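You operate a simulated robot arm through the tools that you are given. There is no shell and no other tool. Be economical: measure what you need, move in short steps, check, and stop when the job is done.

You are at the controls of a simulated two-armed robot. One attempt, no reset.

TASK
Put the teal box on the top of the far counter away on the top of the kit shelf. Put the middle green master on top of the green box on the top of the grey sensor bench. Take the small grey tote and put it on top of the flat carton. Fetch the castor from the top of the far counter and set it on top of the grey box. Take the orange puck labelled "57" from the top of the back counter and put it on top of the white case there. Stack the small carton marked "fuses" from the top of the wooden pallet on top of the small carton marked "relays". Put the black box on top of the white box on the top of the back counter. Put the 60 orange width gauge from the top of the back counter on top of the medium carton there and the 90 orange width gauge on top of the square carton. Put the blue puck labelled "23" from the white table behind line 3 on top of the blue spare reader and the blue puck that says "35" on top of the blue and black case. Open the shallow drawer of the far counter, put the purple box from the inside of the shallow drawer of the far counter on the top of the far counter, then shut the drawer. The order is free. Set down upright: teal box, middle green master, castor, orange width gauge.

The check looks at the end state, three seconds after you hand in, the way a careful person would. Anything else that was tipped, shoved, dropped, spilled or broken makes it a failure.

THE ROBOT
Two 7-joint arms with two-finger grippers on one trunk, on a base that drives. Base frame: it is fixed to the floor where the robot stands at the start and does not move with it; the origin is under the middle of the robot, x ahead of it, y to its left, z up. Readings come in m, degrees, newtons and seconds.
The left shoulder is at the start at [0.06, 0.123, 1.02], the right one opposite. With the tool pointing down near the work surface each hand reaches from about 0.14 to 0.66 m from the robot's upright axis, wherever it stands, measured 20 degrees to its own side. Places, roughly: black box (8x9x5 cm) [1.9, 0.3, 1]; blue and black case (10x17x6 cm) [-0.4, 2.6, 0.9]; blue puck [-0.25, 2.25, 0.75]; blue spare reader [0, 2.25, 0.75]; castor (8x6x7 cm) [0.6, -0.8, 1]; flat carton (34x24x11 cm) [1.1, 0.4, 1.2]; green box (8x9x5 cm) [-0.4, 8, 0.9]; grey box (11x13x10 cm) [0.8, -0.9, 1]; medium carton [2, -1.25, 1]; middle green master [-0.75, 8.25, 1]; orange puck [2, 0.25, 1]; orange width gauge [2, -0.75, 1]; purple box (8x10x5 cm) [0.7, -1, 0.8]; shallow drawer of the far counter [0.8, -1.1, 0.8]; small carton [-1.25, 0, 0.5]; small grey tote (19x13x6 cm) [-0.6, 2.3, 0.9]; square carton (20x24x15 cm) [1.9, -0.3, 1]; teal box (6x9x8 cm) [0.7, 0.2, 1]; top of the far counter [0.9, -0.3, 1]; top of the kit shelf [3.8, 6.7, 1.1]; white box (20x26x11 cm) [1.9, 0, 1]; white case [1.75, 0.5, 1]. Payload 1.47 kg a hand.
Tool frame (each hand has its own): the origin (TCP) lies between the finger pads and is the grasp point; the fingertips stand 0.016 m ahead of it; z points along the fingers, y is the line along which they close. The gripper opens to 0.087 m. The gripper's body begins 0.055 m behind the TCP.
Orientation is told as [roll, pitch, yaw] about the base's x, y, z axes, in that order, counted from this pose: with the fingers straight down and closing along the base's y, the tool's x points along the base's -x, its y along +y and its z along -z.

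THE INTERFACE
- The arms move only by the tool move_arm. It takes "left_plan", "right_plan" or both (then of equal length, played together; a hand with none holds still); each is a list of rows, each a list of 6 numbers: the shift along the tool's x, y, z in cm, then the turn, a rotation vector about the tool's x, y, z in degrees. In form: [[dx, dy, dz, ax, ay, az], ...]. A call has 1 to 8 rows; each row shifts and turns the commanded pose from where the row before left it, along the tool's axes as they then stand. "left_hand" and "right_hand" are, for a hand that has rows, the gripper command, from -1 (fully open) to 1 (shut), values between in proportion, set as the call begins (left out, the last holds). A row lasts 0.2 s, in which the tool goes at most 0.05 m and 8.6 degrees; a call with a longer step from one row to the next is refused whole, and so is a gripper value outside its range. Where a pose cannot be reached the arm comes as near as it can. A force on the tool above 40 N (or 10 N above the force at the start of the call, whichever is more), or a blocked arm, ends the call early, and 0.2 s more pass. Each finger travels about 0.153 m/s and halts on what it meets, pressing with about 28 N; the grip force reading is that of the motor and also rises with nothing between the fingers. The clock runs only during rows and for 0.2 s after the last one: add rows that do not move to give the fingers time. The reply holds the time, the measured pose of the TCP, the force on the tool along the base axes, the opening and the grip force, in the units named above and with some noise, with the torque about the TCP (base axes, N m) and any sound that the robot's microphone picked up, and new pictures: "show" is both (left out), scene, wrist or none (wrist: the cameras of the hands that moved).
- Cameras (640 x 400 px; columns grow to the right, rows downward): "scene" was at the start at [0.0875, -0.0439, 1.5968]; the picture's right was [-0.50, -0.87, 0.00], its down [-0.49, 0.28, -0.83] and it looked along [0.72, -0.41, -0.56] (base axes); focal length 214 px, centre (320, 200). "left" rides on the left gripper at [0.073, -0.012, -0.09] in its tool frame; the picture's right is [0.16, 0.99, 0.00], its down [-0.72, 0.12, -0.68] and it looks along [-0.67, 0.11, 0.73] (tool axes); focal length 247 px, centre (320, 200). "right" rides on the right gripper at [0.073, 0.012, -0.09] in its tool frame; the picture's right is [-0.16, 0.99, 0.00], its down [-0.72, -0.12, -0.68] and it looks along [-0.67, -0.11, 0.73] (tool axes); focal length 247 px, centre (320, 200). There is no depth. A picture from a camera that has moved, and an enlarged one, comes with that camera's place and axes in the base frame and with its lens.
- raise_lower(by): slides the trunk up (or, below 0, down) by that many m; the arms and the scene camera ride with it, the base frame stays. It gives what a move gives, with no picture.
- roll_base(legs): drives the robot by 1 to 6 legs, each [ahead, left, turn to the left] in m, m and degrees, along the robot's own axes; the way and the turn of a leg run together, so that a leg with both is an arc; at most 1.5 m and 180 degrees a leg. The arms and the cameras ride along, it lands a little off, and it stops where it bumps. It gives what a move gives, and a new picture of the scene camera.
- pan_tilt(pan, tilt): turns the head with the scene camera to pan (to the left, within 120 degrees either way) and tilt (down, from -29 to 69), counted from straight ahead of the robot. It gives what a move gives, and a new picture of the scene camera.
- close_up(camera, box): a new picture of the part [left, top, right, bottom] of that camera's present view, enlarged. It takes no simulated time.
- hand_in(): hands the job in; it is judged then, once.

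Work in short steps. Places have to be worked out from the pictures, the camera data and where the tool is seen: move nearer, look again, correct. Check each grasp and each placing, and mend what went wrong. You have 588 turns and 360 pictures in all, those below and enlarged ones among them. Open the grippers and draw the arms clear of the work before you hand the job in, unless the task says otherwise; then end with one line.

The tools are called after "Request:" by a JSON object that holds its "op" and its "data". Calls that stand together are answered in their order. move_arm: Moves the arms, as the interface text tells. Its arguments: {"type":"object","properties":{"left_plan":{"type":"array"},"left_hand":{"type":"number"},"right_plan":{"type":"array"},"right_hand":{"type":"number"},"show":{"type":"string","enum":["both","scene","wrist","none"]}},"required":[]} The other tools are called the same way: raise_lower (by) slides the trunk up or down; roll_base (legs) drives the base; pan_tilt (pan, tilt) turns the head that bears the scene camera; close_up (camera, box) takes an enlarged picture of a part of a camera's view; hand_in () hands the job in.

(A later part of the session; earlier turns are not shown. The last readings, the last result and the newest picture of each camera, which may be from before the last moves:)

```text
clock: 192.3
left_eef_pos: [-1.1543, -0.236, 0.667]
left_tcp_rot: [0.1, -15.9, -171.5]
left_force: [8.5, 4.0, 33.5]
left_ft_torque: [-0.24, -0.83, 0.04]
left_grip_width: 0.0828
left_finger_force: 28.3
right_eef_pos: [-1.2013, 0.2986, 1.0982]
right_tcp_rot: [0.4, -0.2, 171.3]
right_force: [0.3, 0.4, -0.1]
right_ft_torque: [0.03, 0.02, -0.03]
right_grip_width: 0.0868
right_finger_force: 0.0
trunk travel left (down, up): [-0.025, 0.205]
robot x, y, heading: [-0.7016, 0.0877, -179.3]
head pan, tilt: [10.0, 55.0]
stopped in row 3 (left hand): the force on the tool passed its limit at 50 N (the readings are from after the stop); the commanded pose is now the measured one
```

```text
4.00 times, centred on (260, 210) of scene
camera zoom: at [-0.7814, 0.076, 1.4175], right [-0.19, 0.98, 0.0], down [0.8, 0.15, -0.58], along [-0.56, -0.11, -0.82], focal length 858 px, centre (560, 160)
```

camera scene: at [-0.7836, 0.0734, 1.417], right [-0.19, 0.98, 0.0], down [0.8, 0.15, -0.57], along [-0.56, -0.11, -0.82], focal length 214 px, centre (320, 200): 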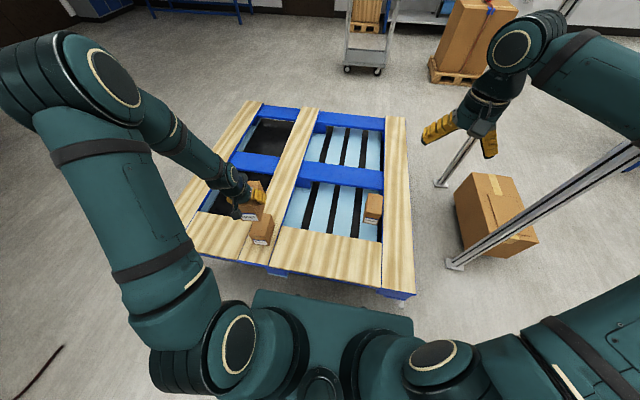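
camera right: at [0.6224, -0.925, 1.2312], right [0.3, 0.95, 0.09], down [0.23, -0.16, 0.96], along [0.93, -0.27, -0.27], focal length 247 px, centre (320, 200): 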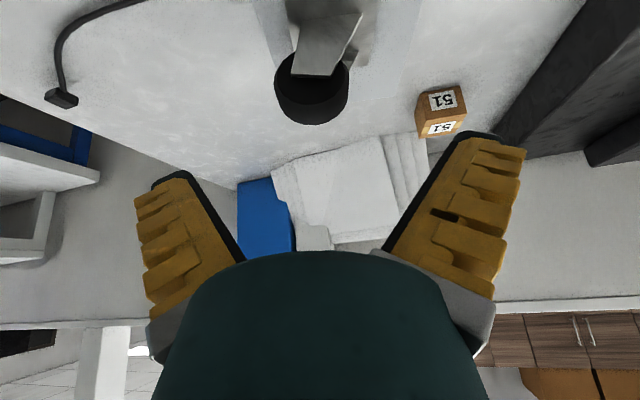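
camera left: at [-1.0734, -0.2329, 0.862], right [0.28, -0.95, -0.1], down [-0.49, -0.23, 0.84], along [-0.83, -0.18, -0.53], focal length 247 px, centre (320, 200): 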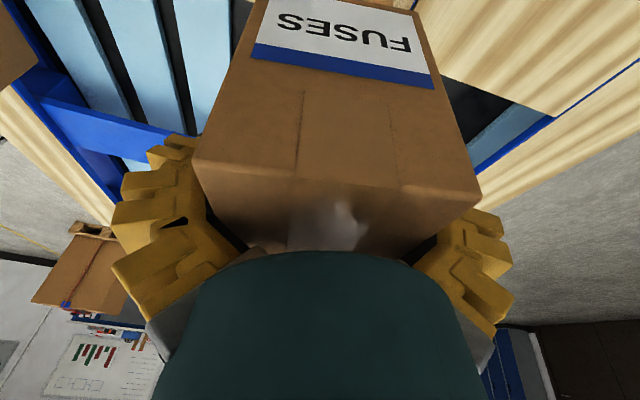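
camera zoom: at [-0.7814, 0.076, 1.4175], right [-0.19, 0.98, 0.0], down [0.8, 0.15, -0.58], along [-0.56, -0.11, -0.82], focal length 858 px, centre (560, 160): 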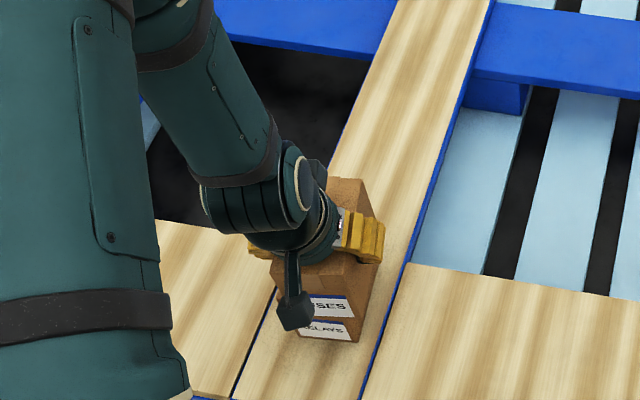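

Contact, stacked well. Open and retreat slowly along the tool axis.

Request:
{"op": "move_arm", "data": {"left_plan": [[0, 0, -0.3, 0, 0, 0], [0, 0, 0, 0, 0, 0], [0, 0, -1, 0, 0, 0], [0, 0, -1.5, 0, 0, 0], [0, 0, -2, 0, 0, 0], [0, 0, -3, 0, 0, 0], [0, 0, -4, 0, 0, 0], [0, 0, -4, 0, 0, 0]], "left_hand": -1, "show": "both"}}

```text
clock: 194.1
left_eef_pos: [-1.1118, -0.2303, 0.8168]
left_tcp_rot: [0.0, -15.9, -171.5]
left_force: [0.0, -0.3, 0.5]
left_ft_torque: [0.02, 0.03, 0.01]
left_grip_width: 0.0871
left_finger_force: 0.0
right_eef_pos: [-1.2015, 0.2989, 1.0976]
right_tcp_rot: [0.3, -0.1, 171.4]
right_force: [0.8, 0.8, 0.7]
right_ft_torque: [-0.04, 0.03, -0.03]
right_grip_width: 0.0869
right_finger_force: 0.0
trunk travel left (down, up): [-0.025, 0.205]
robot x, y, heading: [-0.706, 0.0855, -179.2]
head pan, tilt: [10.0, 55.0]
camera scene: at [-0.7832, 0.0748, 1.417], right [-0.19, 0.98, 0.0], down [0.8, 0.15, -0.57], along [-0.56, -0.11, -0.82], focal length 214 px, centre (320, 200)
camera left: at [-1.0202, -0.2028, 0.8833], right [0.3, -0.95, -0.04], down [-0.49, -0.19, 0.85], along [-0.82, -0.23, -0.52], focal length 247 px, centre (320, 200)
```

scene: 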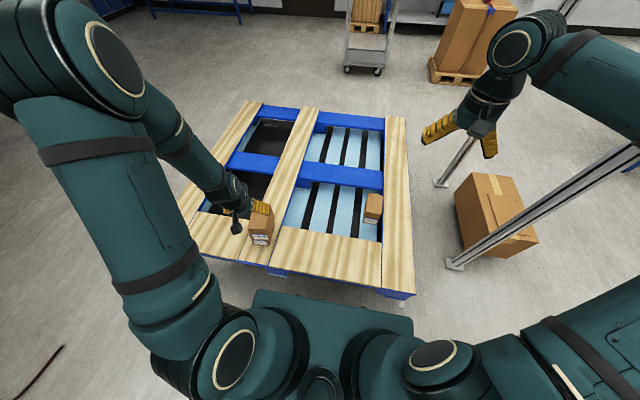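
left: 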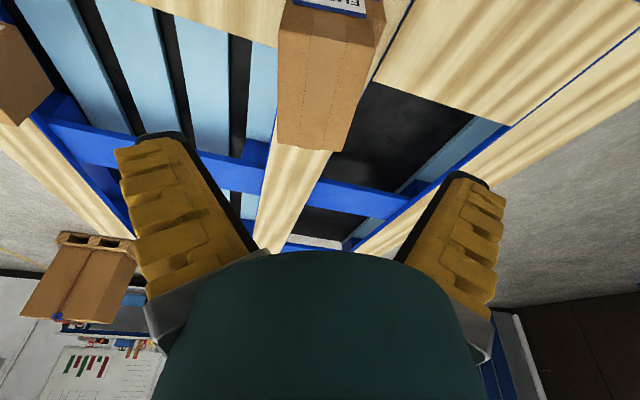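

Fuses is stacked on relays. Raise the trunk and left hand, then head to the white table.

Request:
{"op": "move_arm", "data": {"left_plan": [[0, 0, -4.5, 0, 8, 0], [0, 0, -4.5, 0, 8, 0], [0, -2, -4, 0, 0, 0], [0, -2, -4, 0, 0, 0], [0, -2, -4, 0, 0, 0], [0, -2, -4, 0, 0, 0]], "show": "none"}}

Request:
{"op": "raise_lower", "data": {"by": 0.15}}

Request:
{"op": "roll_base", "data": {"legs": [[-0.5, 0, 0], [0, 0, -90], [1.1, 0, 0]]}}

```text
clock: 195.5
left_eef_pos: [-1.1049, -0.1484, 1.0629]
left_tcp_rot: [0.1, 0.1, -171.3]
left_force: [-1.2, 0.3, 1.0]
left_ft_torque: [-0.01, 0.02, 0.0]
left_grip_width: 0.0869
left_finger_force: 0.1
right_eef_pos: [-1.2015, 0.298, 1.0981]
right_tcp_rot: [0.4, -0.1, 171.2]
right_force: [0.1, 0.4, 0.1]
right_ft_torque: [0.0, -0.02, -0.03]
right_grip_width: 0.0869
right_finger_force: 0.1
trunk travel left (down, up): [-0.025, 0.205]
robot x, y, heading: [-0.701, 0.0907, -179.2]
head pan, tilt: [10.0, 55.0]
```

```text
clock: 197.2
left_eef_pos: [-1.1047, -0.1489, 1.2141]
left_tcp_rot: [0.1, 0.2, -171.4]
left_force: [0.0, 0.1, -0.7]
left_ft_torque: [0.0, -0.01, 0.01]
left_grip_width: 0.087
left_finger_force: 0.1
right_eef_pos: [-1.2012, 0.2979, 1.2471]
right_tcp_rot: [0.3, -0.1, 171.3]
right_force: [-0.5, 0.0, -0.3]
right_ft_torque: [0.01, 0.02, 0.03]
right_grip_width: 0.0871
right_finger_force: 0.0
trunk travel left (down, up): [-0.175, 0.055]
robot x, y, heading: [-0.7009, 0.0872, -179.6]
head pan, tilt: [10.0, 55.0]
```

```text
clock: 209.2
left_eef_pos: [-0.484, 1.5906, 1.213]
left_tcp_rot: [0.0, 0.2, 99.5]
left_force: [0.2, 0.0, 0.0]
left_ft_torque: [-0.03, 0.02, 0.0]
left_grip_width: 0.0867
left_finger_force: 0.1
right_eef_pos: [-0.0396, 1.6962, 1.248]
right_tcp_rot: [0.4, -0.1, 82.2]
right_force: [-0.2, 0.2, 0.3]
right_ft_torque: [0.0, 0.0, 0.02]
right_grip_width: 0.0871
right_finger_force: 0.0
trunk travel left (down, up): [-0.175, 0.055]
robot x, y, heading: [-0.2414, 1.1922, 91.9]
head pan, tilt: [10.0, 55.0]
camera scene: at [-0.2554, 1.2747, 1.5669], right [0.98, 0.2, 0.0], down [0.17, -0.8, -0.57], along [-0.12, 0.56, -0.82], focal length 214 px, centre (320, 200)
```

scene: 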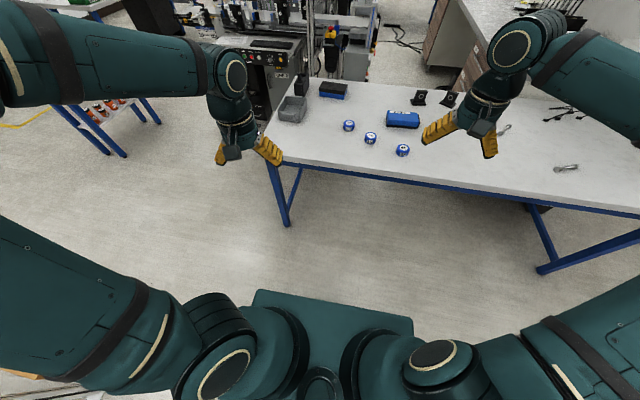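

Good view: grey tote at left, blue/black case behind, three blue pucks and the blue reader. Zoom for the labels.

Request:
{"op": "close_up", "data": {"camera": "scene", "box": [265, 75, 435, 175]}}

```text
3.76 times, centred on (350, 125) of scene
camera zoom: at [-0.2554, 1.2747, 1.5669], right [0.98, 0.2, 0.0], down [0.17, -0.8, -0.57], along [-0.12, 0.56, -0.82], focal length 807 px, centre (207, 482)
```

zoom: 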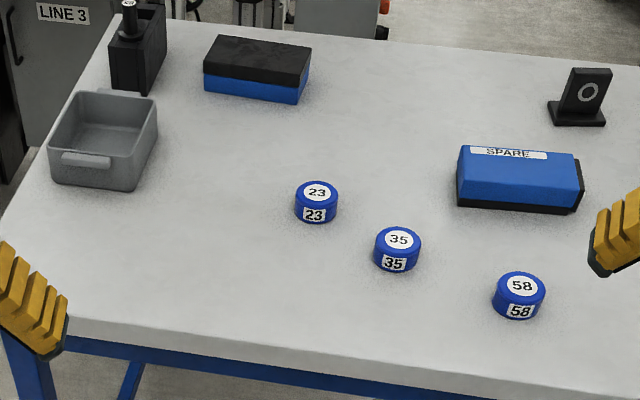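

Labels clear: 23 → spare reader, 35 → blue/black case, 58 stays. Drive closer for puck 35 with the left hand.

Request:
{"op": "roll_base", "data": {"legs": [[0.42, -0.13, -1.9]]}}

Request:
{"op": "move_arm", "data": {"left_plan": [[0, -4, 2.5, 0, 0, 0], [0, -4, 2.5, 0, 0, 0], [0, 0, 4, 0, 0, 0], [0, 0, 4, 0, 0, 0]], "show": "wrist"}}

```text
clock: 211.9
left_eef_pos: [-0.345, 2.0304, 1.2131]
left_tcp_rot: [0.1, 0.1, 97.3]
left_force: [0.1, 0.1, -0.1]
left_ft_torque: [-0.02, -0.01, 0.01]
left_grip_width: 0.0869
left_finger_force: 0.1
right_eef_pos: [0.1039, 2.1181, 1.2468]
right_tcp_rot: [0.3, 0.0, 80.0]
right_force: [-0.7, 0.3, -0.7]
right_ft_torque: [-0.01, 0.01, -0.02]
right_grip_width: 0.087
right_finger_force: 0.1
trunk travel left (down, up): [-0.175, 0.055]
robot x, y, heading: [-0.1155, 1.6238, 89.4]
head pan, tilt: [10.0, 55.0]
camera scene: at [-0.1281, 1.7059, 1.5669], right [0.99, 0.17, 0.0], down [0.14, -0.81, -0.57], along [-0.1, 0.57, -0.82], focal length 214 px, centre (320, 200)
```

scene: 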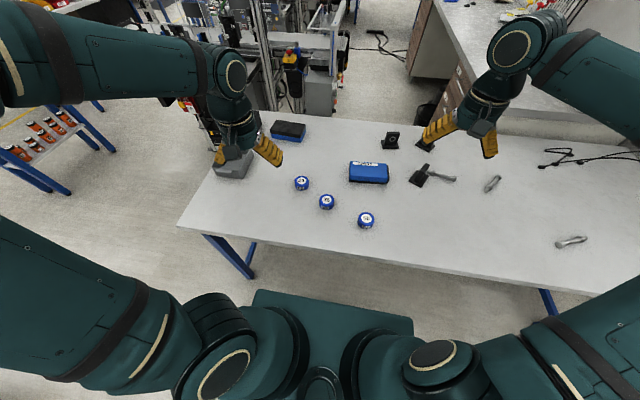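

```text
clock: 212.9
left_eef_pos: [-0.2651, 2.0405, 1.0828]
left_tcp_rot: [0.1, 0.2, 97.2]
left_force: [0.8, 0.5, 0.0]
left_ft_torque: [-0.04, -0.05, 0.04]
left_grip_width: 0.087
left_finger_force: 0.1
right_eef_pos: [0.1037, 2.1177, 1.2463]
right_tcp_rot: [0.3, 0.1, 80.1]
right_force: [0.3, 0.5, 0.4]
right_ft_torque: [-0.05, 0.01, 0.0]
right_grip_width: 0.0871
right_finger_force: 0.0
trunk travel left (down, up): [-0.175, 0.055]
robot x, y, heading: [-0.1175, 1.6242, 89.6]
head pan, tilt: [10.0, 55.0]
camera left: at [-0.2432, 1.9706, 1.1709], right [-0.96, -0.28, 0.0], down [-0.21, 0.71, 0.68], along [-0.19, 0.65, -0.74], focal length 247 px, centre (320, 200)
```

left: 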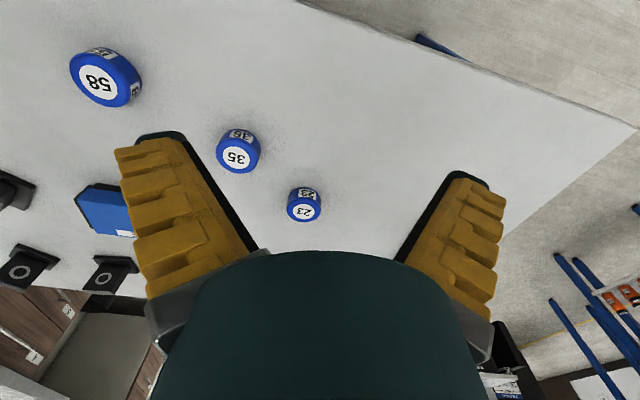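

Puck 35 top ≈(−0.186,2.18,0.865). Move the left hand over it.

Request:
{"op": "move_arm", "data": {"left_plan": [[-2.6, -1.9, 3, 0, 0, 0], [-2.6, -1.9, 3, 0, 0, 0], [-2.6, -1.9, 3, 0, 0, 0], [-2.6, -1.9, 3, 0, 0, 0], [-2.5, -1.9, 3, 0, 0, 0]], "show": "wrist"}}

```text
clock: 214.1
left_eef_pos: [-0.1896, 2.1813, 0.9344]
left_tcp_rot: [0.1, 0.2, 97.3]
left_force: [0.4, 0.4, -0.5]
left_ft_torque: [0.0, 0.01, -0.04]
left_grip_width: 0.0871
left_finger_force: 0.1
right_eef_pos: [0.104, 2.1186, 1.247]
right_tcp_rot: [0.3, 0.0, 80.0]
right_force: [-0.6, 0.8, -0.1]
right_ft_torque: [-0.06, 0.02, 0.05]
right_grip_width: 0.0869
right_finger_force: 0.1
trunk travel left (down, up): [-0.175, 0.055]
robot x, y, heading: [-0.1163, 1.6243, 89.5]
head pan, tilt: [10.0, 55.0]
camera left: at [-0.1679, 2.1118, 1.0234], right [-0.96, -0.28, 0.0], down [-0.21, 0.71, 0.68], along [-0.19, 0.65, -0.74], focal length 247 px, centre (320, 200)
```

left: 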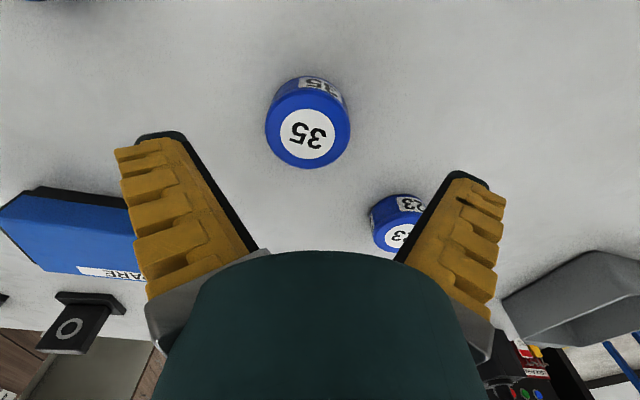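

Request:
{"op": "move_arm", "data": {"left_plan": [[-0.9, -0.8, 3, 0, 0, 0], [0, 0, 3, 0, 0, 0], [0, 0, 1.9, 0, 0, 0]], "show": "wrist"}}

```text
clock: 214.9
left_eef_pos: [-0.182, 2.1895, 0.8536]
left_tcp_rot: [0.0, 0.2, 97.5]
left_force: [-0.7, 0.4, -0.8]
left_ft_torque: [0.0, -0.01, 0.02]
left_grip_width: 0.0868
left_finger_force: 0.0
right_eef_pos: [0.1048, 2.1177, 1.2463]
right_tcp_rot: [0.3, 0.0, 80.2]
right_force: [-0.4, 0.1, 0.2]
right_ft_torque: [0.0, -0.01, -0.01]
right_grip_width: 0.0869
right_finger_force: 0.0
trunk travel left (down, up): [-0.175, 0.055]
robot x, y, heading: [-0.118, 1.6225, 89.8]
head pan, tilt: [10.0, 55.0]
camera left: at [-0.1602, 2.1204, 0.9433], right [-0.96, -0.28, 0.0], down [-0.21, 0.7, 0.68], along [-0.19, 0.65, -0.73], focal length 247 px, centre (320, 200)
```

left: 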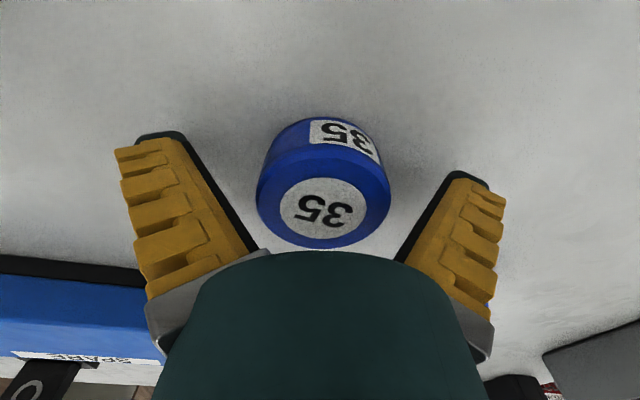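

Request:
{"op": "move_arm", "data": {"left_plan": [[0, 0, 0.6, 0, 0, 0], [0, 0, 0, 0, 0, 0], [0, 0, 0, 0, 0, 0], [0, 0, 0, 0, 0, 0]], "left_hand": 1, "show": "none"}}

Request:
{"op": "move_arm", "data": {"left_plan": [[0, 0, -2, 0, 0, 0], [0, 0, -4, 0, 0, 0], [0, 0, -4.5, 0, 0, 0], [0, 0, -4.5, 0, 0, 0]], "show": "wrist"}}

```text
clock: 215.9
left_eef_pos: [-0.1815, 2.1891, 0.8492]
left_tcp_rot: [0.0, -0.1, 97.3]
left_force: [-3.6, 2.2, 24.5]
left_ft_torque: [0.14, 0.08, 0.11]
left_grip_width: 0.0609
left_finger_force: 28.0
right_eef_pos: [0.104, 2.1154, 1.248]
right_tcp_rot: [0.3, 0.0, 80.1]
right_force: [-0.4, 0.3, 0.5]
right_ft_torque: [-0.01, -0.01, -0.01]
right_grip_width: 0.0869
right_finger_force: 0.1
trunk travel left (down, up): [-0.175, 0.055]
robot x, y, heading: [-0.1188, 1.6229, 89.6]
head pan, tilt: [10.0, 55.0]
```

```text
clock: 216.9
left_eef_pos: [-0.1799, 2.1911, 0.9998]
left_tcp_rot: [0.0, 0.1, 97.3]
left_force: [0.0, 0.4, -1.1]
left_ft_torque: [0.02, -0.04, 0.0]
left_grip_width: 0.0607
left_finger_force: 27.9
right_eef_pos: [0.1035, 2.1155, 1.2483]
right_tcp_rot: [0.3, -0.1, 80.1]
right_force: [0.2, -0.4, 1.1]
right_ft_torque: [0.02, 0.01, 0.02]
right_grip_width: 0.0873
right_finger_force: 0.0
trunk travel left (down, up): [-0.175, 0.055]
robot x, y, heading: [-0.1158, 1.6256, 89.5]
head pan, tilt: [10.0, 55.0]
camera left: at [-0.1594, 2.1202, 1.0889], right [-0.96, -0.28, 0.0], down [-0.21, 0.71, 0.68], along [-0.19, 0.65, -0.73], focal length 247 px, centre (320, 200)
```

left: 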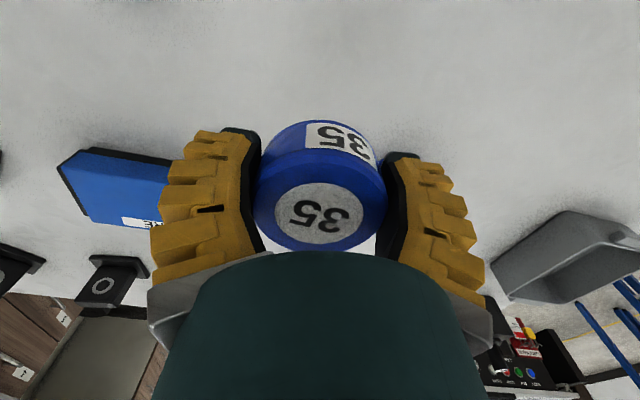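

Puck 35 held. The case is far back-left; I'll reach it from the left end of the table. Raise the hand a bit and drive around.

Request:
{"op": "move_arm", "data": {"left_plan": [[0, 0, -4, 0, 0, 0], [0, 0, -4, 0, 0, 0]], "show": "none"}}

Request:
{"op": "roll_base", "data": {"legs": [[-0.3, 0, 0], [0, 1.0, 0], [0, 0, -90], [0, 0.75, 0]]}}

```text
clock: 217.5
left_eef_pos: [-0.1817, 2.1898, 1.0799]
left_tcp_rot: [0.1, 0.2, 97.3]
left_force: [0.7, -0.3, -1.4]
left_ft_torque: [-0.04, -0.01, 0.01]
left_grip_width: 0.0606
left_finger_force: 27.9
right_eef_pos: [0.1041, 2.1164, 1.2481]
right_tcp_rot: [0.3, -0.1, 80.1]
right_force: [0.1, -0.1, 0.5]
right_ft_torque: [-0.01, -0.02, 0.0]
right_grip_width: 0.0869
right_finger_force: 0.0
trunk travel left (down, up): [-0.175, 0.055]
robot x, y, heading: [-0.1162, 1.6247, 89.5]
head pan, tilt: [10.0, 55.0]
```

```text
clock: 238.4
left_eef_pos: [-0.5401, 2.124, 1.0803]
left_tcp_rot: [-0.1, 0.2, 7.5]
left_force: [0.5, -0.2, -0.6]
left_ft_torque: [-0.03, 0.01, 0.0]
left_grip_width: 0.0597
left_finger_force: 28.2
right_eef_pos: [-0.6125, 1.8393, 1.247]
right_tcp_rot: [0.4, -0.2, -9.8]
right_force: [0.2, 0.4, -0.1]
right_ft_torque: [0.0, 0.0, 0.02]
right_grip_width: 0.087
right_finger_force: 0.1
trunk travel left (down, up): [-0.175, 0.055]
robot x, y, heading: [-1.1071, 2.058, -0.5]
head pan, tilt: [10.0, 55.0]
camera scene: at [-1.0241, 2.0722, 1.5669], right [0.17, -0.99, 0.0], down [-0.81, -0.14, -0.57], along [0.57, 0.1, -0.82], focal length 214 px, centre (320, 200)
```

scene: 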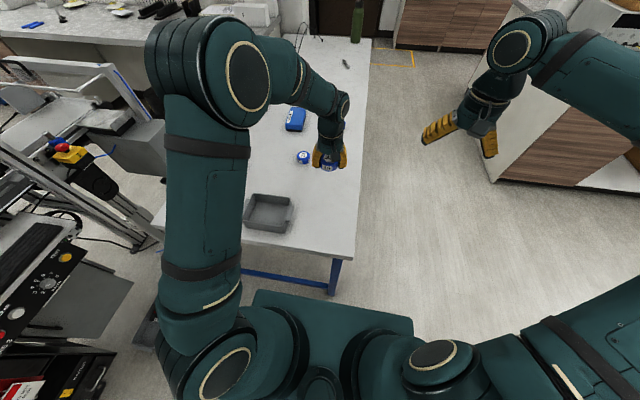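

The case top is beyond a vertical hand's reach here, so I'll set puck 35 on the near table corner and regrip it with the hand pitched forward.

Request:
{"op": "move_arm", "data": {"left_plan": [[0, 0, 4.5, 0, 0, 0], [0, 0, 4.5, 0, 0, 0], [0, 0, 4.5, 0, 0, 0], [0, 0, 4.5, 0, 0, 0], [0, 0, 3.5, 0, 0, 0], [0, 0, 0.8, 0, 0, 0], [0, 0, 0.5, 0, 0, 0], [0, 0, 0.5, 0, 0, 0]], "show": "none"}}

```text
clock: 240.2
left_eef_pos: [-0.5392, 2.1259, 0.8487]
left_tcp_rot: [0.0, -0.2, 7.5]
left_force: [1.1, 1.5, 26.0]
left_ft_torque: [0.03, -0.21, 0.1]
left_grip_width: 0.0617
left_finger_force: 27.6
right_eef_pos: [-0.6136, 1.8388, 1.2489]
right_tcp_rot: [0.4, -0.1, -9.7]
right_force: [0.5, -0.2, -0.3]
right_ft_torque: [-0.01, -0.02, 0.0]
right_grip_width: 0.087
right_finger_force: 0.1
trunk travel left (down, up): [-0.175, 0.055]
robot x, y, heading: [-1.1072, 2.0615, -0.0]
head pan, tilt: [10.0, 55.0]
```

Request:
{"op": "move_arm", "data": {"left_plan": [[0, 0, 0, 0, 0, 0], [0, 0, 0, 0, 0, 0], [0, 0, -4, 0, 0, 0], [0, 0, -3.8, 0, 0, 0], [4.2, 0, 0, 0, -8, 0], [0, 0, 0, 0, -8, 0], [0, 0, 0, 0, -8, 0], [0, 0, 0, 0, -8, 0]], "left_hand": -1, "show": "none"}}

Request:
{"op": "move_arm", "data": {"left_plan": [[0, 0, 2, 0, 0, 0]], "show": "wrist"}}

```text
clock: 242.0
left_eef_pos: [-0.5812, 2.119, 0.9252]
left_tcp_rot: [0.1, -32.0, 7.5]
left_force: [-0.5, -0.3, -0.3]
left_ft_torque: [0.01, -0.03, 0.01]
left_grip_width: 0.0873
left_finger_force: 0.1
right_eef_pos: [-0.612, 1.8399, 1.2457]
right_tcp_rot: [0.2, 0.1, -9.8]
right_force: [-0.5, -0.1, 0.8]
right_ft_torque: [0.05, -0.03, -0.01]
right_grip_width: 0.0871
right_finger_force: 0.0
trunk travel left (down, up): [-0.175, 0.055]
robot x, y, heading: [-1.1054, 2.0574, -0.4]
head pan, tilt: [10.0, 55.0]
```

```text
clock: 242.4
left_eef_pos: [-0.5712, 2.1207, 0.9088]
left_tcp_rot: [-0.1, -31.9, 7.5]
left_force: [0.4, -0.2, -0.6]
left_ft_torque: [0.04, 0.02, 0.01]
left_grip_width: 0.0869
left_finger_force: 0.1
right_eef_pos: [-0.6115, 1.8405, 1.2469]
right_tcp_rot: [0.2, 0.0, -9.8]
right_force: [0.2, -0.1, 0.7]
right_ft_torque: [-0.01, 0.05, 0.04]
right_grip_width: 0.0869
right_finger_force: 0.1
trunk travel left (down, up): [-0.175, 0.055]
robot x, y, heading: [-1.1041, 2.0555, -0.0]
head pan, tilt: [10.0, 55.0]
camera left: at [-0.6773, 2.0954, 0.9455], right [-0.26, 0.96, -0.08], down [0.24, 0.15, 0.96], along [0.94, 0.23, -0.27], focal length 247 px, centre (320, 200)
```

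left: 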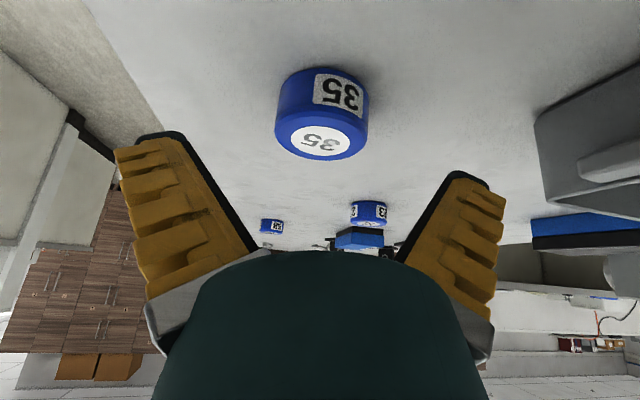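

Request:
{"op": "move_arm", "data": {"left_plan": [[0, 0, 3, 0, 0, 0], [0, 0, 2.9, 0, 0, 0]], "show": "none"}}

Request:
{"op": "move_arm", "data": {"left_plan": [[0, 0, 0, 0, 0, 0], [0, 0, 0, 0, 0, 0], [0, 0, 0, 0, 0, 0]], "left_hand": 1, "show": "none"}}

Request:
{"op": "move_arm", "data": {"left_plan": [[-1.5, 0, -2.5, 0, 0, 0], [-2.5, 0, -4, 0, 0, 0], [-2.5, 0, -4, 0, 0, 0], [-2.5, 0, -4, 0, 0, 0]], "show": "wrist"}}

```text
clock: 243.0
left_eef_pos: [-0.5396, 2.1259, 0.8582]
left_tcp_rot: [0.1, -31.8, 7.4]
left_force: [0.9, -0.4, 0.6]
left_ft_torque: [0.0, 0.01, -0.02]
left_grip_width: 0.0871
left_finger_force: 0.1
right_eef_pos: [-0.6128, 1.8397, 1.248]
right_tcp_rot: [0.4, 0.0, -9.7]
right_force: [-0.1, -1.5, 0.5]
right_ft_torque: [-0.03, 0.0, 0.03]
right_grip_width: 0.0869
right_finger_force: 0.1
trunk travel left (down, up): [-0.175, 0.055]
robot x, y, heading: [-1.107, 2.0638, -0.1]
head pan, tilt: [10.0, 55.0]
```

```text
clock: 243.8
left_eef_pos: [-0.5408, 2.1256, 0.8574]
left_tcp_rot: [0.2, -31.8, 7.5]
left_force: [0.7, 0.0, 0.0]
left_ft_torque: [0.03, 0.0, 0.02]
left_grip_width: 0.0586
left_finger_force: 28.5
right_eef_pos: [-0.6116, 1.8403, 1.247]
right_tcp_rot: [0.3, -0.1, -9.9]
right_force: [0.9, -0.9, -0.3]
right_ft_torque: [0.01, 0.0, 0.02]
right_grip_width: 0.0871
right_finger_force: 0.0
trunk travel left (down, up): [-0.175, 0.055]
robot x, y, heading: [-1.1044, 2.0605, -0.3]
head pan, tilt: [10.0, 55.0]
```

```text
clock: 244.8
left_eef_pos: [-0.5409, 2.1234, 1.0296]
left_tcp_rot: [-0.1, -31.8, 7.5]
left_force: [0.3, 0.4, -1.1]
left_ft_torque: [-0.03, -0.01, -0.06]
left_grip_width: 0.0588
left_finger_force: 28.3
right_eef_pos: [-0.6135, 1.8387, 1.247]
right_tcp_rot: [0.4, 0.0, -9.9]
right_force: [-0.8, 0.2, 0.2]
right_ft_torque: [0.02, -0.01, -0.04]
right_grip_width: 0.0869
right_finger_force: 0.0
trunk travel left (down, up): [-0.175, 0.055]
robot x, y, heading: [-1.1046, 2.0599, -0.1]
head pan, tilt: [10.0, 55.0]
camera left: at [-0.6471, 2.0997, 1.0664], right [-0.26, 0.96, -0.08], down [0.24, 0.15, 0.96], along [0.94, 0.23, -0.27], focal length 247 px, centre (320, 200)
```

left: 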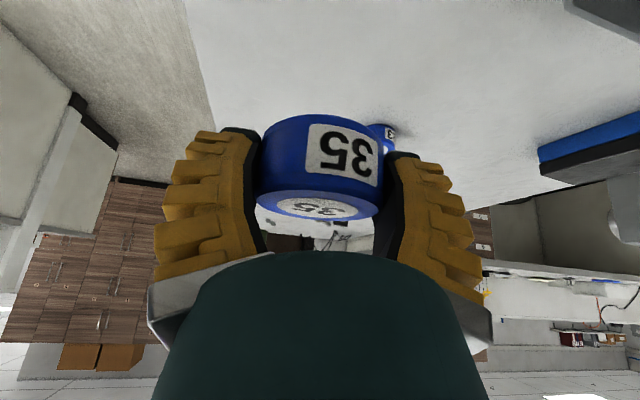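

Held level. Strafe left 0.22 m and look for the case.

Request:
{"op": "roll_base", "data": {"legs": [[0.03, 0.22, 0]]}}

Request:
{"op": "move_arm", "data": {"left_plan": [[0, 2, 0, 0, 0, 0]], "show": "wrist"}}

```text
clock: 247.3
left_eef_pos: [-0.5089, 2.3421, 1.029]
left_tcp_rot: [0.0, -31.8, 7.5]
left_force: [-0.3, 0.2, -0.8]
left_ft_torque: [-0.02, -0.03, -0.01]
left_grip_width: 0.0587
left_finger_force: 27.8
right_eef_pos: [-0.5814, 2.0569, 1.2465]
right_tcp_rot: [0.4, 0.0, -9.8]
right_force: [0.5, -0.2, 0.4]
right_ft_torque: [-0.03, 0.02, 0.0]
right_grip_width: 0.0873
right_finger_force: 0.1
trunk travel left (down, up): [-0.175, 0.055]
robot x, y, heading: [-1.0747, 2.2774, -0.4]
head pan, tilt: [10.0, 55.0]
camera scene: at [-0.9927, 2.2906, 1.5669], right [0.17, -0.99, 0.0], down [-0.81, -0.14, -0.57], along [0.57, 0.1, -0.82], focal length 214 px, centre (320, 200)
```

scene: 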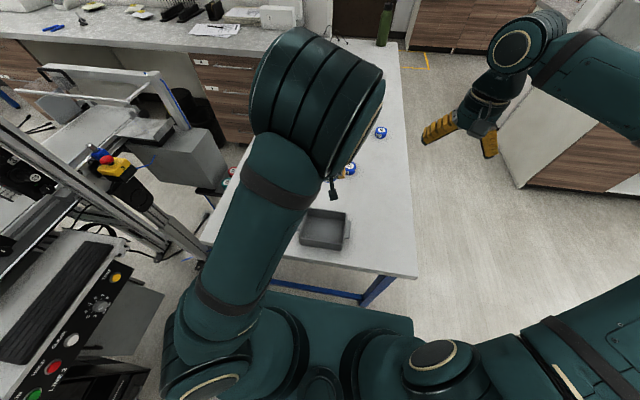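

```text
clock: 247.8
left_eef_pos: [-0.5105, 2.3655, 1.0285]
left_tcp_rot: [0.0, -31.8, 7.5]
left_force: [-0.2, 0.3, -1.3]
left_ft_torque: [0.0, 0.0, -0.03]
left_grip_width: 0.0587
left_finger_force: 28.2
right_eef_pos: [-0.5813, 2.0593, 1.2462]
right_tcp_rot: [0.1, 0.0, -9.9]
right_force: [0.4, 0.2, 0.8]
right_ft_torque: [0.0, -0.01, 0.01]
right_grip_width: 0.0872
right_finger_force: 0.1
trunk travel left (down, up): [-0.175, 0.055]
robot x, y, heading: [-1.0776, 2.2758, -0.1]
head pan, tilt: [10.0, 55.0]
camera left: at [-0.6166, 2.3398, 1.0652], right [-0.26, 0.96, -0.08], down [0.24, 0.15, 0.96], along [0.94, 0.23, -0.27], focal length 247 px, centre (320, 200)
```

left: 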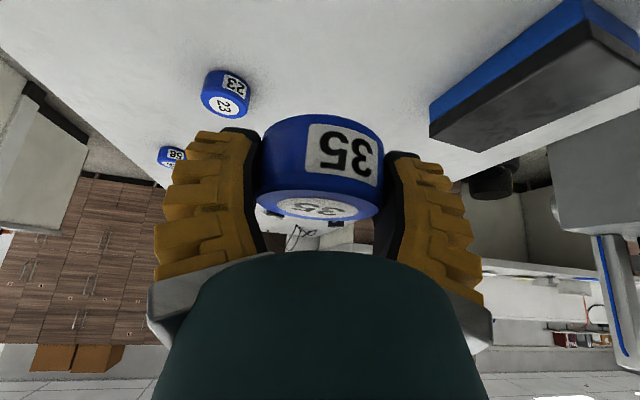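

Case top located: centre ≈(−0.451,2.568), top z≈0.893. Carry the puck over it.

Request:
{"op": "move_arm", "data": {"left_plan": [[-0.7, 3.7, 0, 0, 0, 0], [-0.7, 3.7, 0, 0, 0, 0], [-0.7, 3.7, 2, 0, 0, 0], [-0.7, 3.7, 3, 0, 0, 0], [-0.7, 3.7, 3, 0, 0, 0]], "show": "wrist"}}

```text
clock: 248.9
left_eef_pos: [-0.4619, 2.5556, 0.9793]
left_tcp_rot: [-0.1, -31.8, 7.4]
left_force: [0.7, 0.1, -1.0]
left_ft_torque: [-0.04, 0.02, -0.01]
left_grip_width: 0.0587
left_finger_force: 28.3
right_eef_pos: [-0.5805, 2.0595, 1.2478]
right_tcp_rot: [0.2, 0.0, -9.6]
right_force: [0.4, -0.2, 0.8]
right_ft_torque: [-0.02, 0.02, 0.01]
right_grip_width: 0.087
right_finger_force: 0.1
trunk travel left (down, up): [-0.175, 0.055]
robot x, y, heading: [-1.0734, 2.2754, -0.3]
head pan, tilt: [10.0, 55.0]
camera left: at [-0.5687, 2.5324, 1.0162], right [-0.26, 0.96, -0.08], down [0.24, 0.15, 0.96], along [0.94, 0.23, -0.27], focal length 247 px, centre (320, 200)
```

left: 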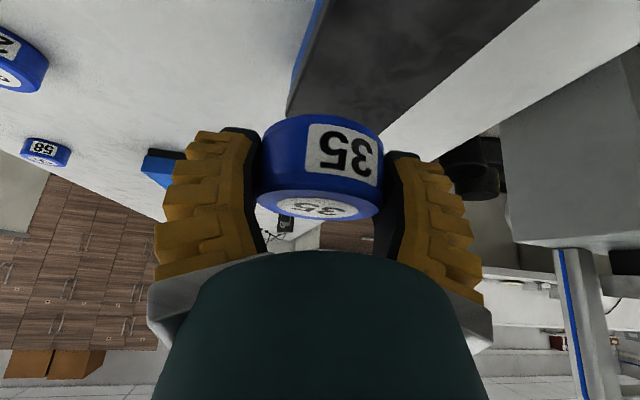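

Request:
{"op": "move_arm", "data": {"left_plan": [[1.1, 0, 1.7, 0, 0, 0], [1.1, 0, 1.7, 0, 0, 0], [0.4, 0, 0.64, 0, 0, 0], [0.27, 0, 0.42, 0, 0, 0], [0.27, 0, 0.42, 0, 0, 0], [0.27, 0, 0.42, 0, 0, 0]], "show": "wrist"}}

```text
clock: 250.3
left_eef_pos: [-0.4638, 2.5569, 0.9143]
left_tcp_rot: [0.1, -31.8, 7.5]
left_force: [-0.4, -0.4, -0.7]
left_ft_torque: [0.01, -0.04, 0.01]
left_grip_width: 0.0586
left_finger_force: 28.0
right_eef_pos: [-0.5802, 2.0592, 1.2473]
right_tcp_rot: [0.4, 0.0, -9.8]
right_force: [0.8, -1.0, 0.3]
right_ft_torque: [0.01, 0.0, -0.01]
right_grip_width: 0.087
right_finger_force: 0.0
trunk travel left (down, up): [-0.175, 0.055]
robot x, y, heading: [-1.0779, 2.2777, 0.1]
head pan, tilt: [10.0, 55.0]
camera left: at [-0.5706, 2.5314, 0.9529], right [-0.26, 0.96, -0.08], down [0.24, 0.15, 0.96], along [0.94, 0.23, -0.27], focal length 247 px, centre (320, 200)
```

left: 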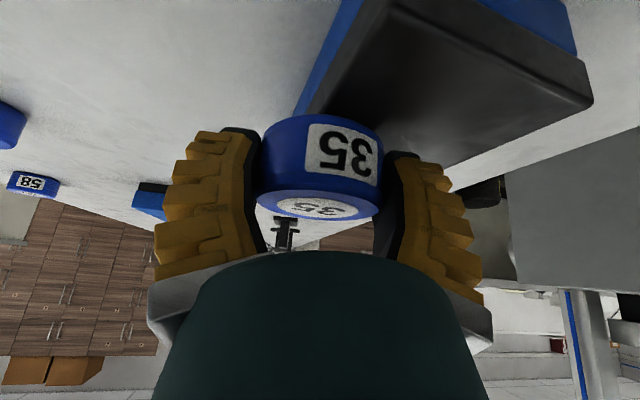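

No contact yet, and the puck is ~2.5 cm too far to −y. Raise slightly, shift, and lower again.

Request:
{"op": "move_arm", "data": {"left_plan": [[-0.5, 0, -0.8, 0, 0, 0], [0, 2.4, 0, 0, 0, 0], [0.5, 0, 0.8, 0, 0, 0], [0.27, 0, 0.42, 0, 0, 0], [0.27, 0, 0.42, 0, 0, 0], [0.27, 0, 0.42, 0, 0, 0]], "show": "wrist"}}

```text
clock: 251.8
left_eef_pos: [-0.4659, 2.5788, 0.9041]
left_tcp_rot: [0.1, -32.5, 7.4]
left_force: [4.4, 2.8, 25.0]
left_ft_torque: [0.33, -0.02, -0.05]
left_grip_width: 0.0604
left_finger_force: 27.8
right_eef_pos: [-0.5816, 2.0583, 1.2484]
right_tcp_rot: [0.3, -0.1, -9.7]
right_force: [-0.6, -0.6, -0.3]
right_ft_torque: [-0.01, -0.04, 0.01]
right_grip_width: 0.087
right_finger_force: 0.1
trunk travel left (down, up): [-0.175, 0.055]
robot x, y, heading: [-1.0738, 2.2785, -0.3]
head pan, tilt: [10.0, 55.0]
camera left: at [-0.5733, 2.5538, 0.9407], right [-0.26, 0.96, -0.08], down [0.23, 0.15, 0.96], along [0.94, 0.23, -0.26], focal length 247 px, centre (320, 200)
```

left: 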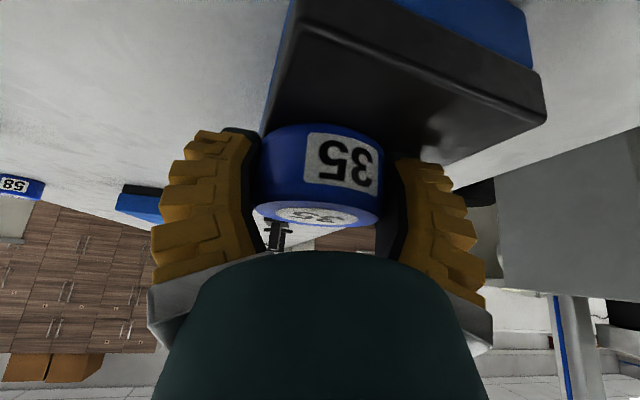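

Contact; margin on the −y side is thin, so lift, shift 1 cm more, and set down.

Request:
{"op": "move_arm", "data": {"left_plan": [[-0.5, 0, -0.8, 0, 0, 0], [0, 1.1, 0, 0, 0, 0], [0.27, 0, 0.42, 0, 0, 0], [0.2, 0, 0.35, 0, 0, 0]], "show": "none"}}

Request:
{"op": "move_arm", "data": {"left_plan": [[0, 0, 0, 0, 0, 0], [0, 0, 0, 0, 0, 0], [0, 0, -3, 0, 0, 0], [0, 0, -4, 0, 0, 0], [0, 0, -4, 0, 0, 0]], "left_hand": -1, "show": "wrist"}}

```text
clock: 252.8
left_eef_pos: [-0.4685, 2.5906, 0.9048]
left_tcp_rot: [0.0, -32.3, 7.5]
left_force: [-4.7, 2.4, 24.1]
left_ft_torque: [-0.15, -0.13, 0.0]
left_grip_width: 0.0595
left_finger_force: 28.6
right_eef_pos: [-0.5832, 2.0568, 1.2482]
right_tcp_rot: [0.3, -0.2, -9.8]
right_force: [0.2, -0.3, -0.4]
right_ft_torque: [0.02, 0.01, 0.03]
right_grip_width: 0.0872
right_finger_force: 0.0
trunk travel left (down, up): [-0.175, 0.055]
robot x, y, heading: [-1.0775, 2.279, -0.6]
head pan, tilt: [10.0, 55.0]
```

```text
clock: 253.9
left_eef_pos: [-0.5284, 2.5817, 0.9974]
left_tcp_rot: [0.0, -31.9, 7.5]
left_force: [-0.3, 0.7, 0.1]
left_ft_torque: [0.01, -0.03, 0.0]
left_grip_width: 0.0873
left_finger_force: 0.1
right_eef_pos: [-0.5822, 2.0577, 1.2479]
right_tcp_rot: [0.4, -0.1, -9.8]
right_force: [0.2, -0.8, 0.1]
right_ft_torque: [-0.01, -0.02, -0.05]
right_grip_width: 0.087
right_finger_force: 0.1
trunk travel left (down, up): [-0.175, 0.055]
robot x, y, heading: [-1.0743, 2.2782, -0.3]
head pan, tilt: [10.0, 55.0]
camera left: at [-0.6356, 2.5572, 1.0341], right [-0.26, 0.96, -0.08], down [0.24, 0.15, 0.96], along [0.94, 0.23, -0.27], focal length 247 px, centre (320, 200)
```

left: 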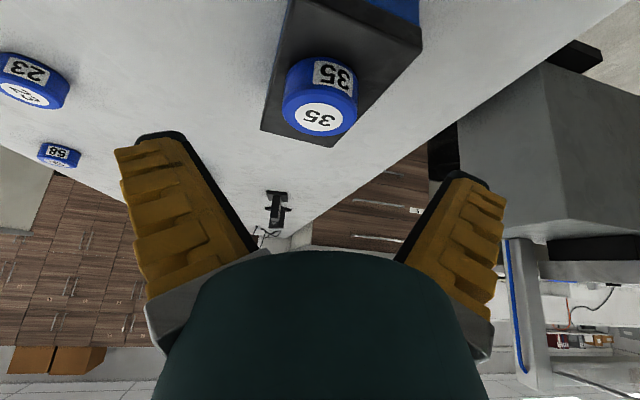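

Puck 35 sits on the case. Look closely at the tote to plan its grasp.

Request:
{"op": "close_up", "data": {"camera": "scene", "box": [270, 190, 400, 270]}}

```text
4.92 times, centred on (335, 230) of scene
camera zoom: at [-0.9943, 2.2898, 1.5671], right [0.17, -0.99, 0.0], down [-0.81, -0.14, -0.57], along [0.57, 0.1, -0.82], focal length 1056 px, centre (246, 52)
```

zoom: 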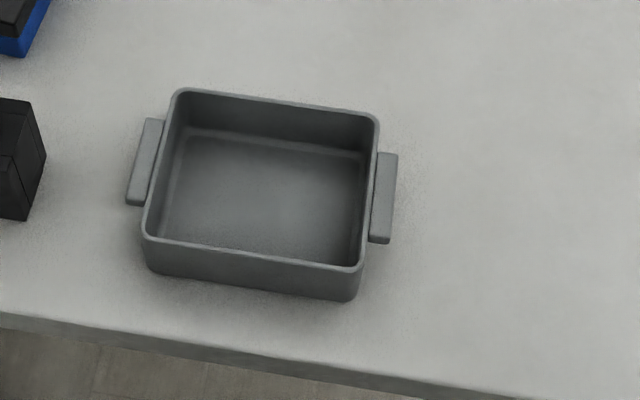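

The tote has two side handles at ±y. I'll lift it two-handed with hands pitched, as it must go up on the carton. First raise the left hand clear.

Request:
{"op": "move_arm", "data": {"left_plan": [[-2.4, 0, -3.8, 0, 0, 0], [-2.4, 0, -3.8, 0, 0, 0], [-2.4, 0, -3.8, 0, 0, 0], [0, -4, 0, 0, 0, 0], [0, -4, 0, 0, 0, 0], [0, -4, 0, 0, 0, 0]], "right_plan": [[0, 0, 0, 0, -8, 0], [0, 0, 0, 0, -8, 0], [0, 0, 0, 0, -8, 0], [0, 0, 0, 0, -8, 0], [0, 0, 0, 0, -8, 0], [0, 0, 0, 0, -8, 0]], "show": "none"}}

Request:
{"op": "roll_base", "data": {"legs": [[-0.08, 0.06, 0.3]]}}

```text
clock: 255.3
left_eef_pos: [-0.509, 2.4637, 1.1314]
left_tcp_rot: [0.1, -32.0, 7.5]
left_force: [0.1, -0.6, 0.6]
left_ft_torque: [0.0, 0.02, 0.03]
left_grip_width: 0.0868
left_finger_force: 0.0
right_eef_pos: [-0.5801, 2.0576, 1.2466]
right_tcp_rot: [0.5, -48.1, -10.1]
right_force: [-0.3, -0.5, -0.6]
right_ft_torque: [-0.01, 0.02, 0.02]
right_grip_width: 0.0875
right_finger_force: 0.1
trunk travel left (down, up): [-0.175, 0.055]
robot x, y, heading: [-1.0766, 2.2826, -0.3]
head pan, tilt: [10.0, 55.0]
```

```text
clock: 256.6
left_eef_pos: [-0.5918, 2.5263, 1.1303]
left_tcp_rot: [-0.1, -31.9, 7.6]
left_force: [-0.3, 0.2, -0.6]
left_ft_torque: [0.01, -0.04, -0.02]
left_grip_width: 0.0872
left_finger_force: 0.0
right_eef_pos: [-0.6607, 2.1211, 1.2481]
right_tcp_rot: [0.3, -48.1, -9.8]
right_force: [-0.2, 0.5, 0.2]
right_ft_torque: [0.0, -0.01, -0.05]
right_grip_width: 0.0871
right_finger_force: 0.1
trunk travel left (down, up): [-0.175, 0.055]
robot x, y, heading: [-1.1521, 2.3361, -0.1]
head pan, tilt: [10.0, 55.0]
camera scene: at [-1.0734, 2.351, 1.567], right [0.17, -0.99, 0.0], down [-0.81, -0.14, -0.57], along [0.57, 0.1, -0.82], focal length 214 px, centre (320, 200)
```

scene: 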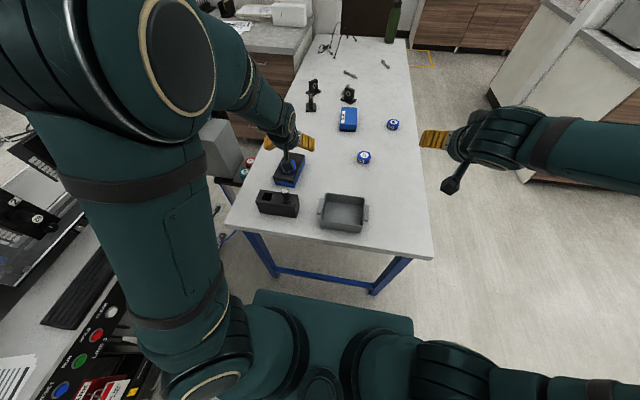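

Bring both hands to pitch −48°, yaw 0.

Request:
{"op": "move_arm", "data": {"left_plan": [[0, 0, 0, 0, -8, 0], [0, 0, 0, 0, -8, 0], [0, 0, 0, 5.6, 0, 5.0]], "right_plan": [[0, 0, 0, -3.7, 0, -3.3], [0, 0, 0, -3.7, 0, -3.3], [0, 0, 0, 0, 0, 0]], "left_hand": -1, "right_hand": -1, "show": "none"}}

Request:
{"op": "move_arm", "data": {"left_plan": [[2.9, -2.0, 1.5, 0, 0, 0], [2.9, -2.0, 1.5, 0, 0, 0], [2.9, -2.0, 1.5, 0, 0, 0], [2.9, -2.0, 1.5, 0, 0, 0], [1, -2.1, 0.6, 0, 0, 0], [0, 0, 0, 0, 0, 0], [0, 0, 0, 0, 0, 0]], "right_plan": [[2.67, 1.9, 2.95, 0, 0, 0], [2.67, 1.9, 2.95, 0, 0, 0], [2.67, 1.9, 2.95, 0, 0, 0], [2.67, 1.9, 2.95, 0, 0, 0], [2.67, 1.9, 2.95, 0, 0, 0], [2.67, 1.9, 2.95, 0, 0, 0], [2.6, 1.9, 2.95, 0, 0, 0]], "show": "both"}}

```text
clock: 257.4
left_eef_pos: [-0.5903, 2.5268, 1.1303]
left_tcp_rot: [-0.2, -47.9, 0.2]
left_force: [-0.4, 0.5, 0.2]
left_ft_torque: [-0.01, 0.01, 0.02]
left_grip_width: 0.0871
left_finger_force: 0.1
right_eef_pos: [-0.6592, 2.1213, 1.2475]
right_tcp_rot: [0.3, -48.1, 0.2]
right_force: [-0.9, 1.3, 0.0]
right_ft_torque: [-0.04, -0.01, -0.03]
right_grip_width: 0.087
right_finger_force: 0.1
trunk travel left (down, up): [-0.175, 0.055]
robot x, y, heading: [-1.1529, 2.3388, 0.0]
head pan, tilt: [10.0, 55.0]
```

```text
clock: 259.0
left_eef_pos: [-0.6248, 2.4235, 0.9927]
left_tcp_rot: [-0.1, -47.9, 0.1]
left_force: [-0.4, 0.1, 0.6]
left_ft_torque: [0.0, 0.0, 0.01]
left_grip_width: 0.087
left_finger_force: 0.1
right_eef_pos: [-0.6334, 2.254, 0.9726]
right_tcp_rot: [0.5, -48.1, -0.1]
right_force: [0.4, -0.5, 0.0]
right_ft_torque: [0.01, 0.0, 0.01]
right_grip_width: 0.087
right_finger_force: 0.1
trunk travel left (down, up): [-0.175, 0.055]
robot x, y, heading: [-1.1532, 2.3384, -0.2]
head pan, tilt: [10.0, 55.0]
camera scene: at [-1.0714, 2.35, 1.5669], right [0.17, -0.99, 0.0], down [-0.81, -0.14, -0.57], along [0.56, 0.1, -0.82], focal length 214 px, centre (320, 200)
camera right: at [-0.7467, 2.2639, 0.9778], right [0.1, 0.99, 0.12], down [-0.02, -0.12, 0.99], along [0.99, -0.1, 0.01], focal length 247 px, centre (320, 200)
camera left: at [-0.7402, 2.4133, 0.9981], right [-0.11, 0.99, -0.12], down [-0.02, 0.12, 0.99], along [0.99, 0.11, 0.01], focal length 247 px, centre (320, 200)
```

scene: 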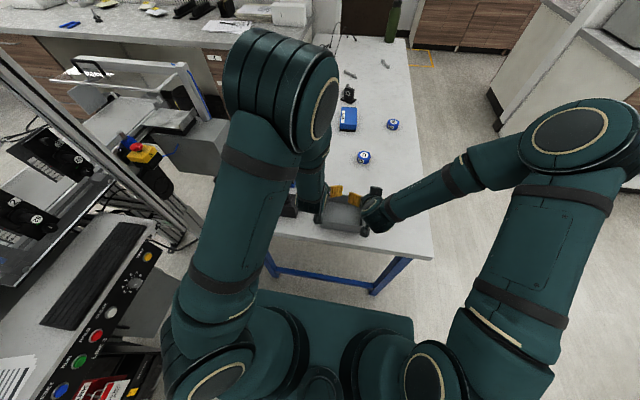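
right: 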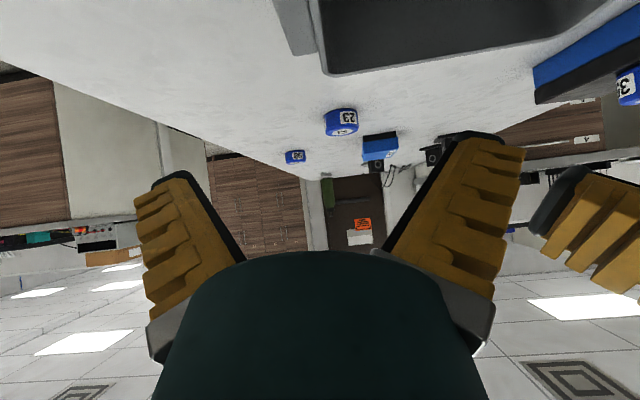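
left: 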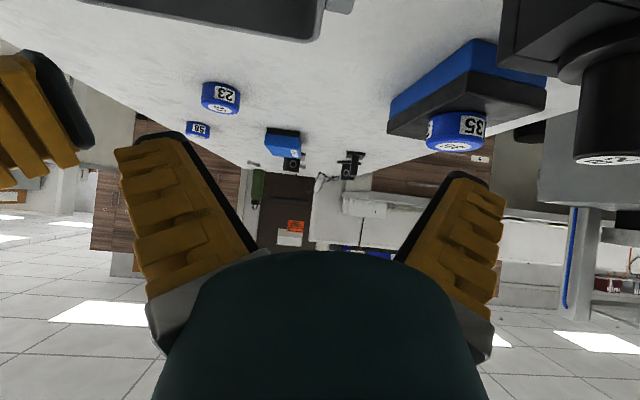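

Positions check out (walls at y≈2.261 and 2.418). Narrow the openings to stay clear of the fixture and lower both hands over the side walls.

Request:
{"op": "move_arm", "data": {"left_plan": [[3, 0.1, 2.4, 0, 0, 0], [3, 0.1, 2.4, 0, 0, 0], [3, 0, 2.4, 0, 0, 0]], "right_plan": [[2.3, 0, 2.15, 0, 0, 0], [2.3, 0, 2.15, 0, 0, 0], [2.3, 0, 2.1, 0, 0, 0]], "left_hand": -0.45, "right_hand": -0.45, "show": "wrist"}}

```text
clock: 259.8
left_eef_pos: [-0.6312, 2.4276, 0.8755]
left_tcp_rot: [-0.1, -47.8, 0.1]
left_force: [-0.2, 0.4, 0.7]
left_ft_torque: [-0.01, 0.01, -0.04]
left_grip_width: 0.0675
left_finger_force: 2.3
right_eef_pos: [-0.6282, 2.2541, 0.8766]
right_tcp_rot: [0.6, -48.2, 0.0]
right_force: [0.0, 0.0, 0.7]
right_ft_torque: [0.01, 0.02, -0.02]
right_grip_width: 0.0675
right_finger_force: 3.8
trunk travel left (down, up): [-0.175, 0.055]
robot x, y, heading: [-1.1533, 2.3361, -0.1]
head pan, tilt: [10.0, 55.0]
camera right: at [-0.7428, 2.2647, 0.8816], right [0.1, 0.99, 0.12], down [-0.02, -0.12, 0.99], along [0.99, -0.1, 0.01], focal length 247 px, centre (320, 200)
camera left: at [-0.7461, 2.417, 0.8808], right [-0.11, 0.99, -0.12], down [-0.02, 0.12, 0.99], along [0.99, 0.11, 0.01], focal length 247 px, centre (320, 200)
```

right: 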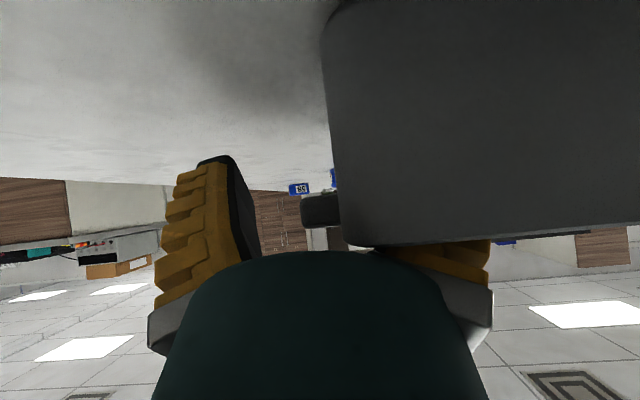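
left: 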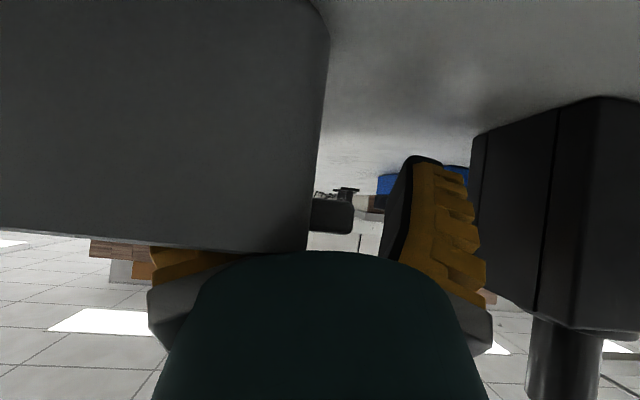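

Both hands straddle the walls and handles. Close both together.

Request:
{"op": "move_arm", "data": {"left_plan": [[0, 0, 0, 0, 0, 0], [0, 0, 0, 0, 0, 0], [0, 0, 0, 0, 0, 0]], "right_plan": [[0, 0, 0, 0, 0, 0], [0, 0, 0, 0, 0, 0], [0, 0, 0, 0, 0, 0]], "left_hand": 1, "right_hand": 1, "show": "none"}}

```text
clock: 260.6
left_eef_pos: [-0.6324, 2.4278, 0.8767]
left_tcp_rot: [-0.2, -47.9, 0.1]
left_force: [1.4, -14.9, 3.5]
left_ft_torque: [-0.61, 0.34, 0.0]
left_grip_width: 0.0142
left_finger_force: 28.2
right_eef_pos: [-0.63, 2.2562, 0.8777]
right_tcp_rot: [0.7, -48.2, 0.0]
right_force: [-2.7, 15.3, 6.4]
right_ft_torque: [0.16, 0.37, 0.21]
right_grip_width: 0.0138
right_finger_force: 28.1
trunk travel left (down, up): [-0.175, 0.055]
robot x, y, heading: [-1.1549, 2.3408, 0.0]
head pan, tilt: [10.0, 55.0]
```

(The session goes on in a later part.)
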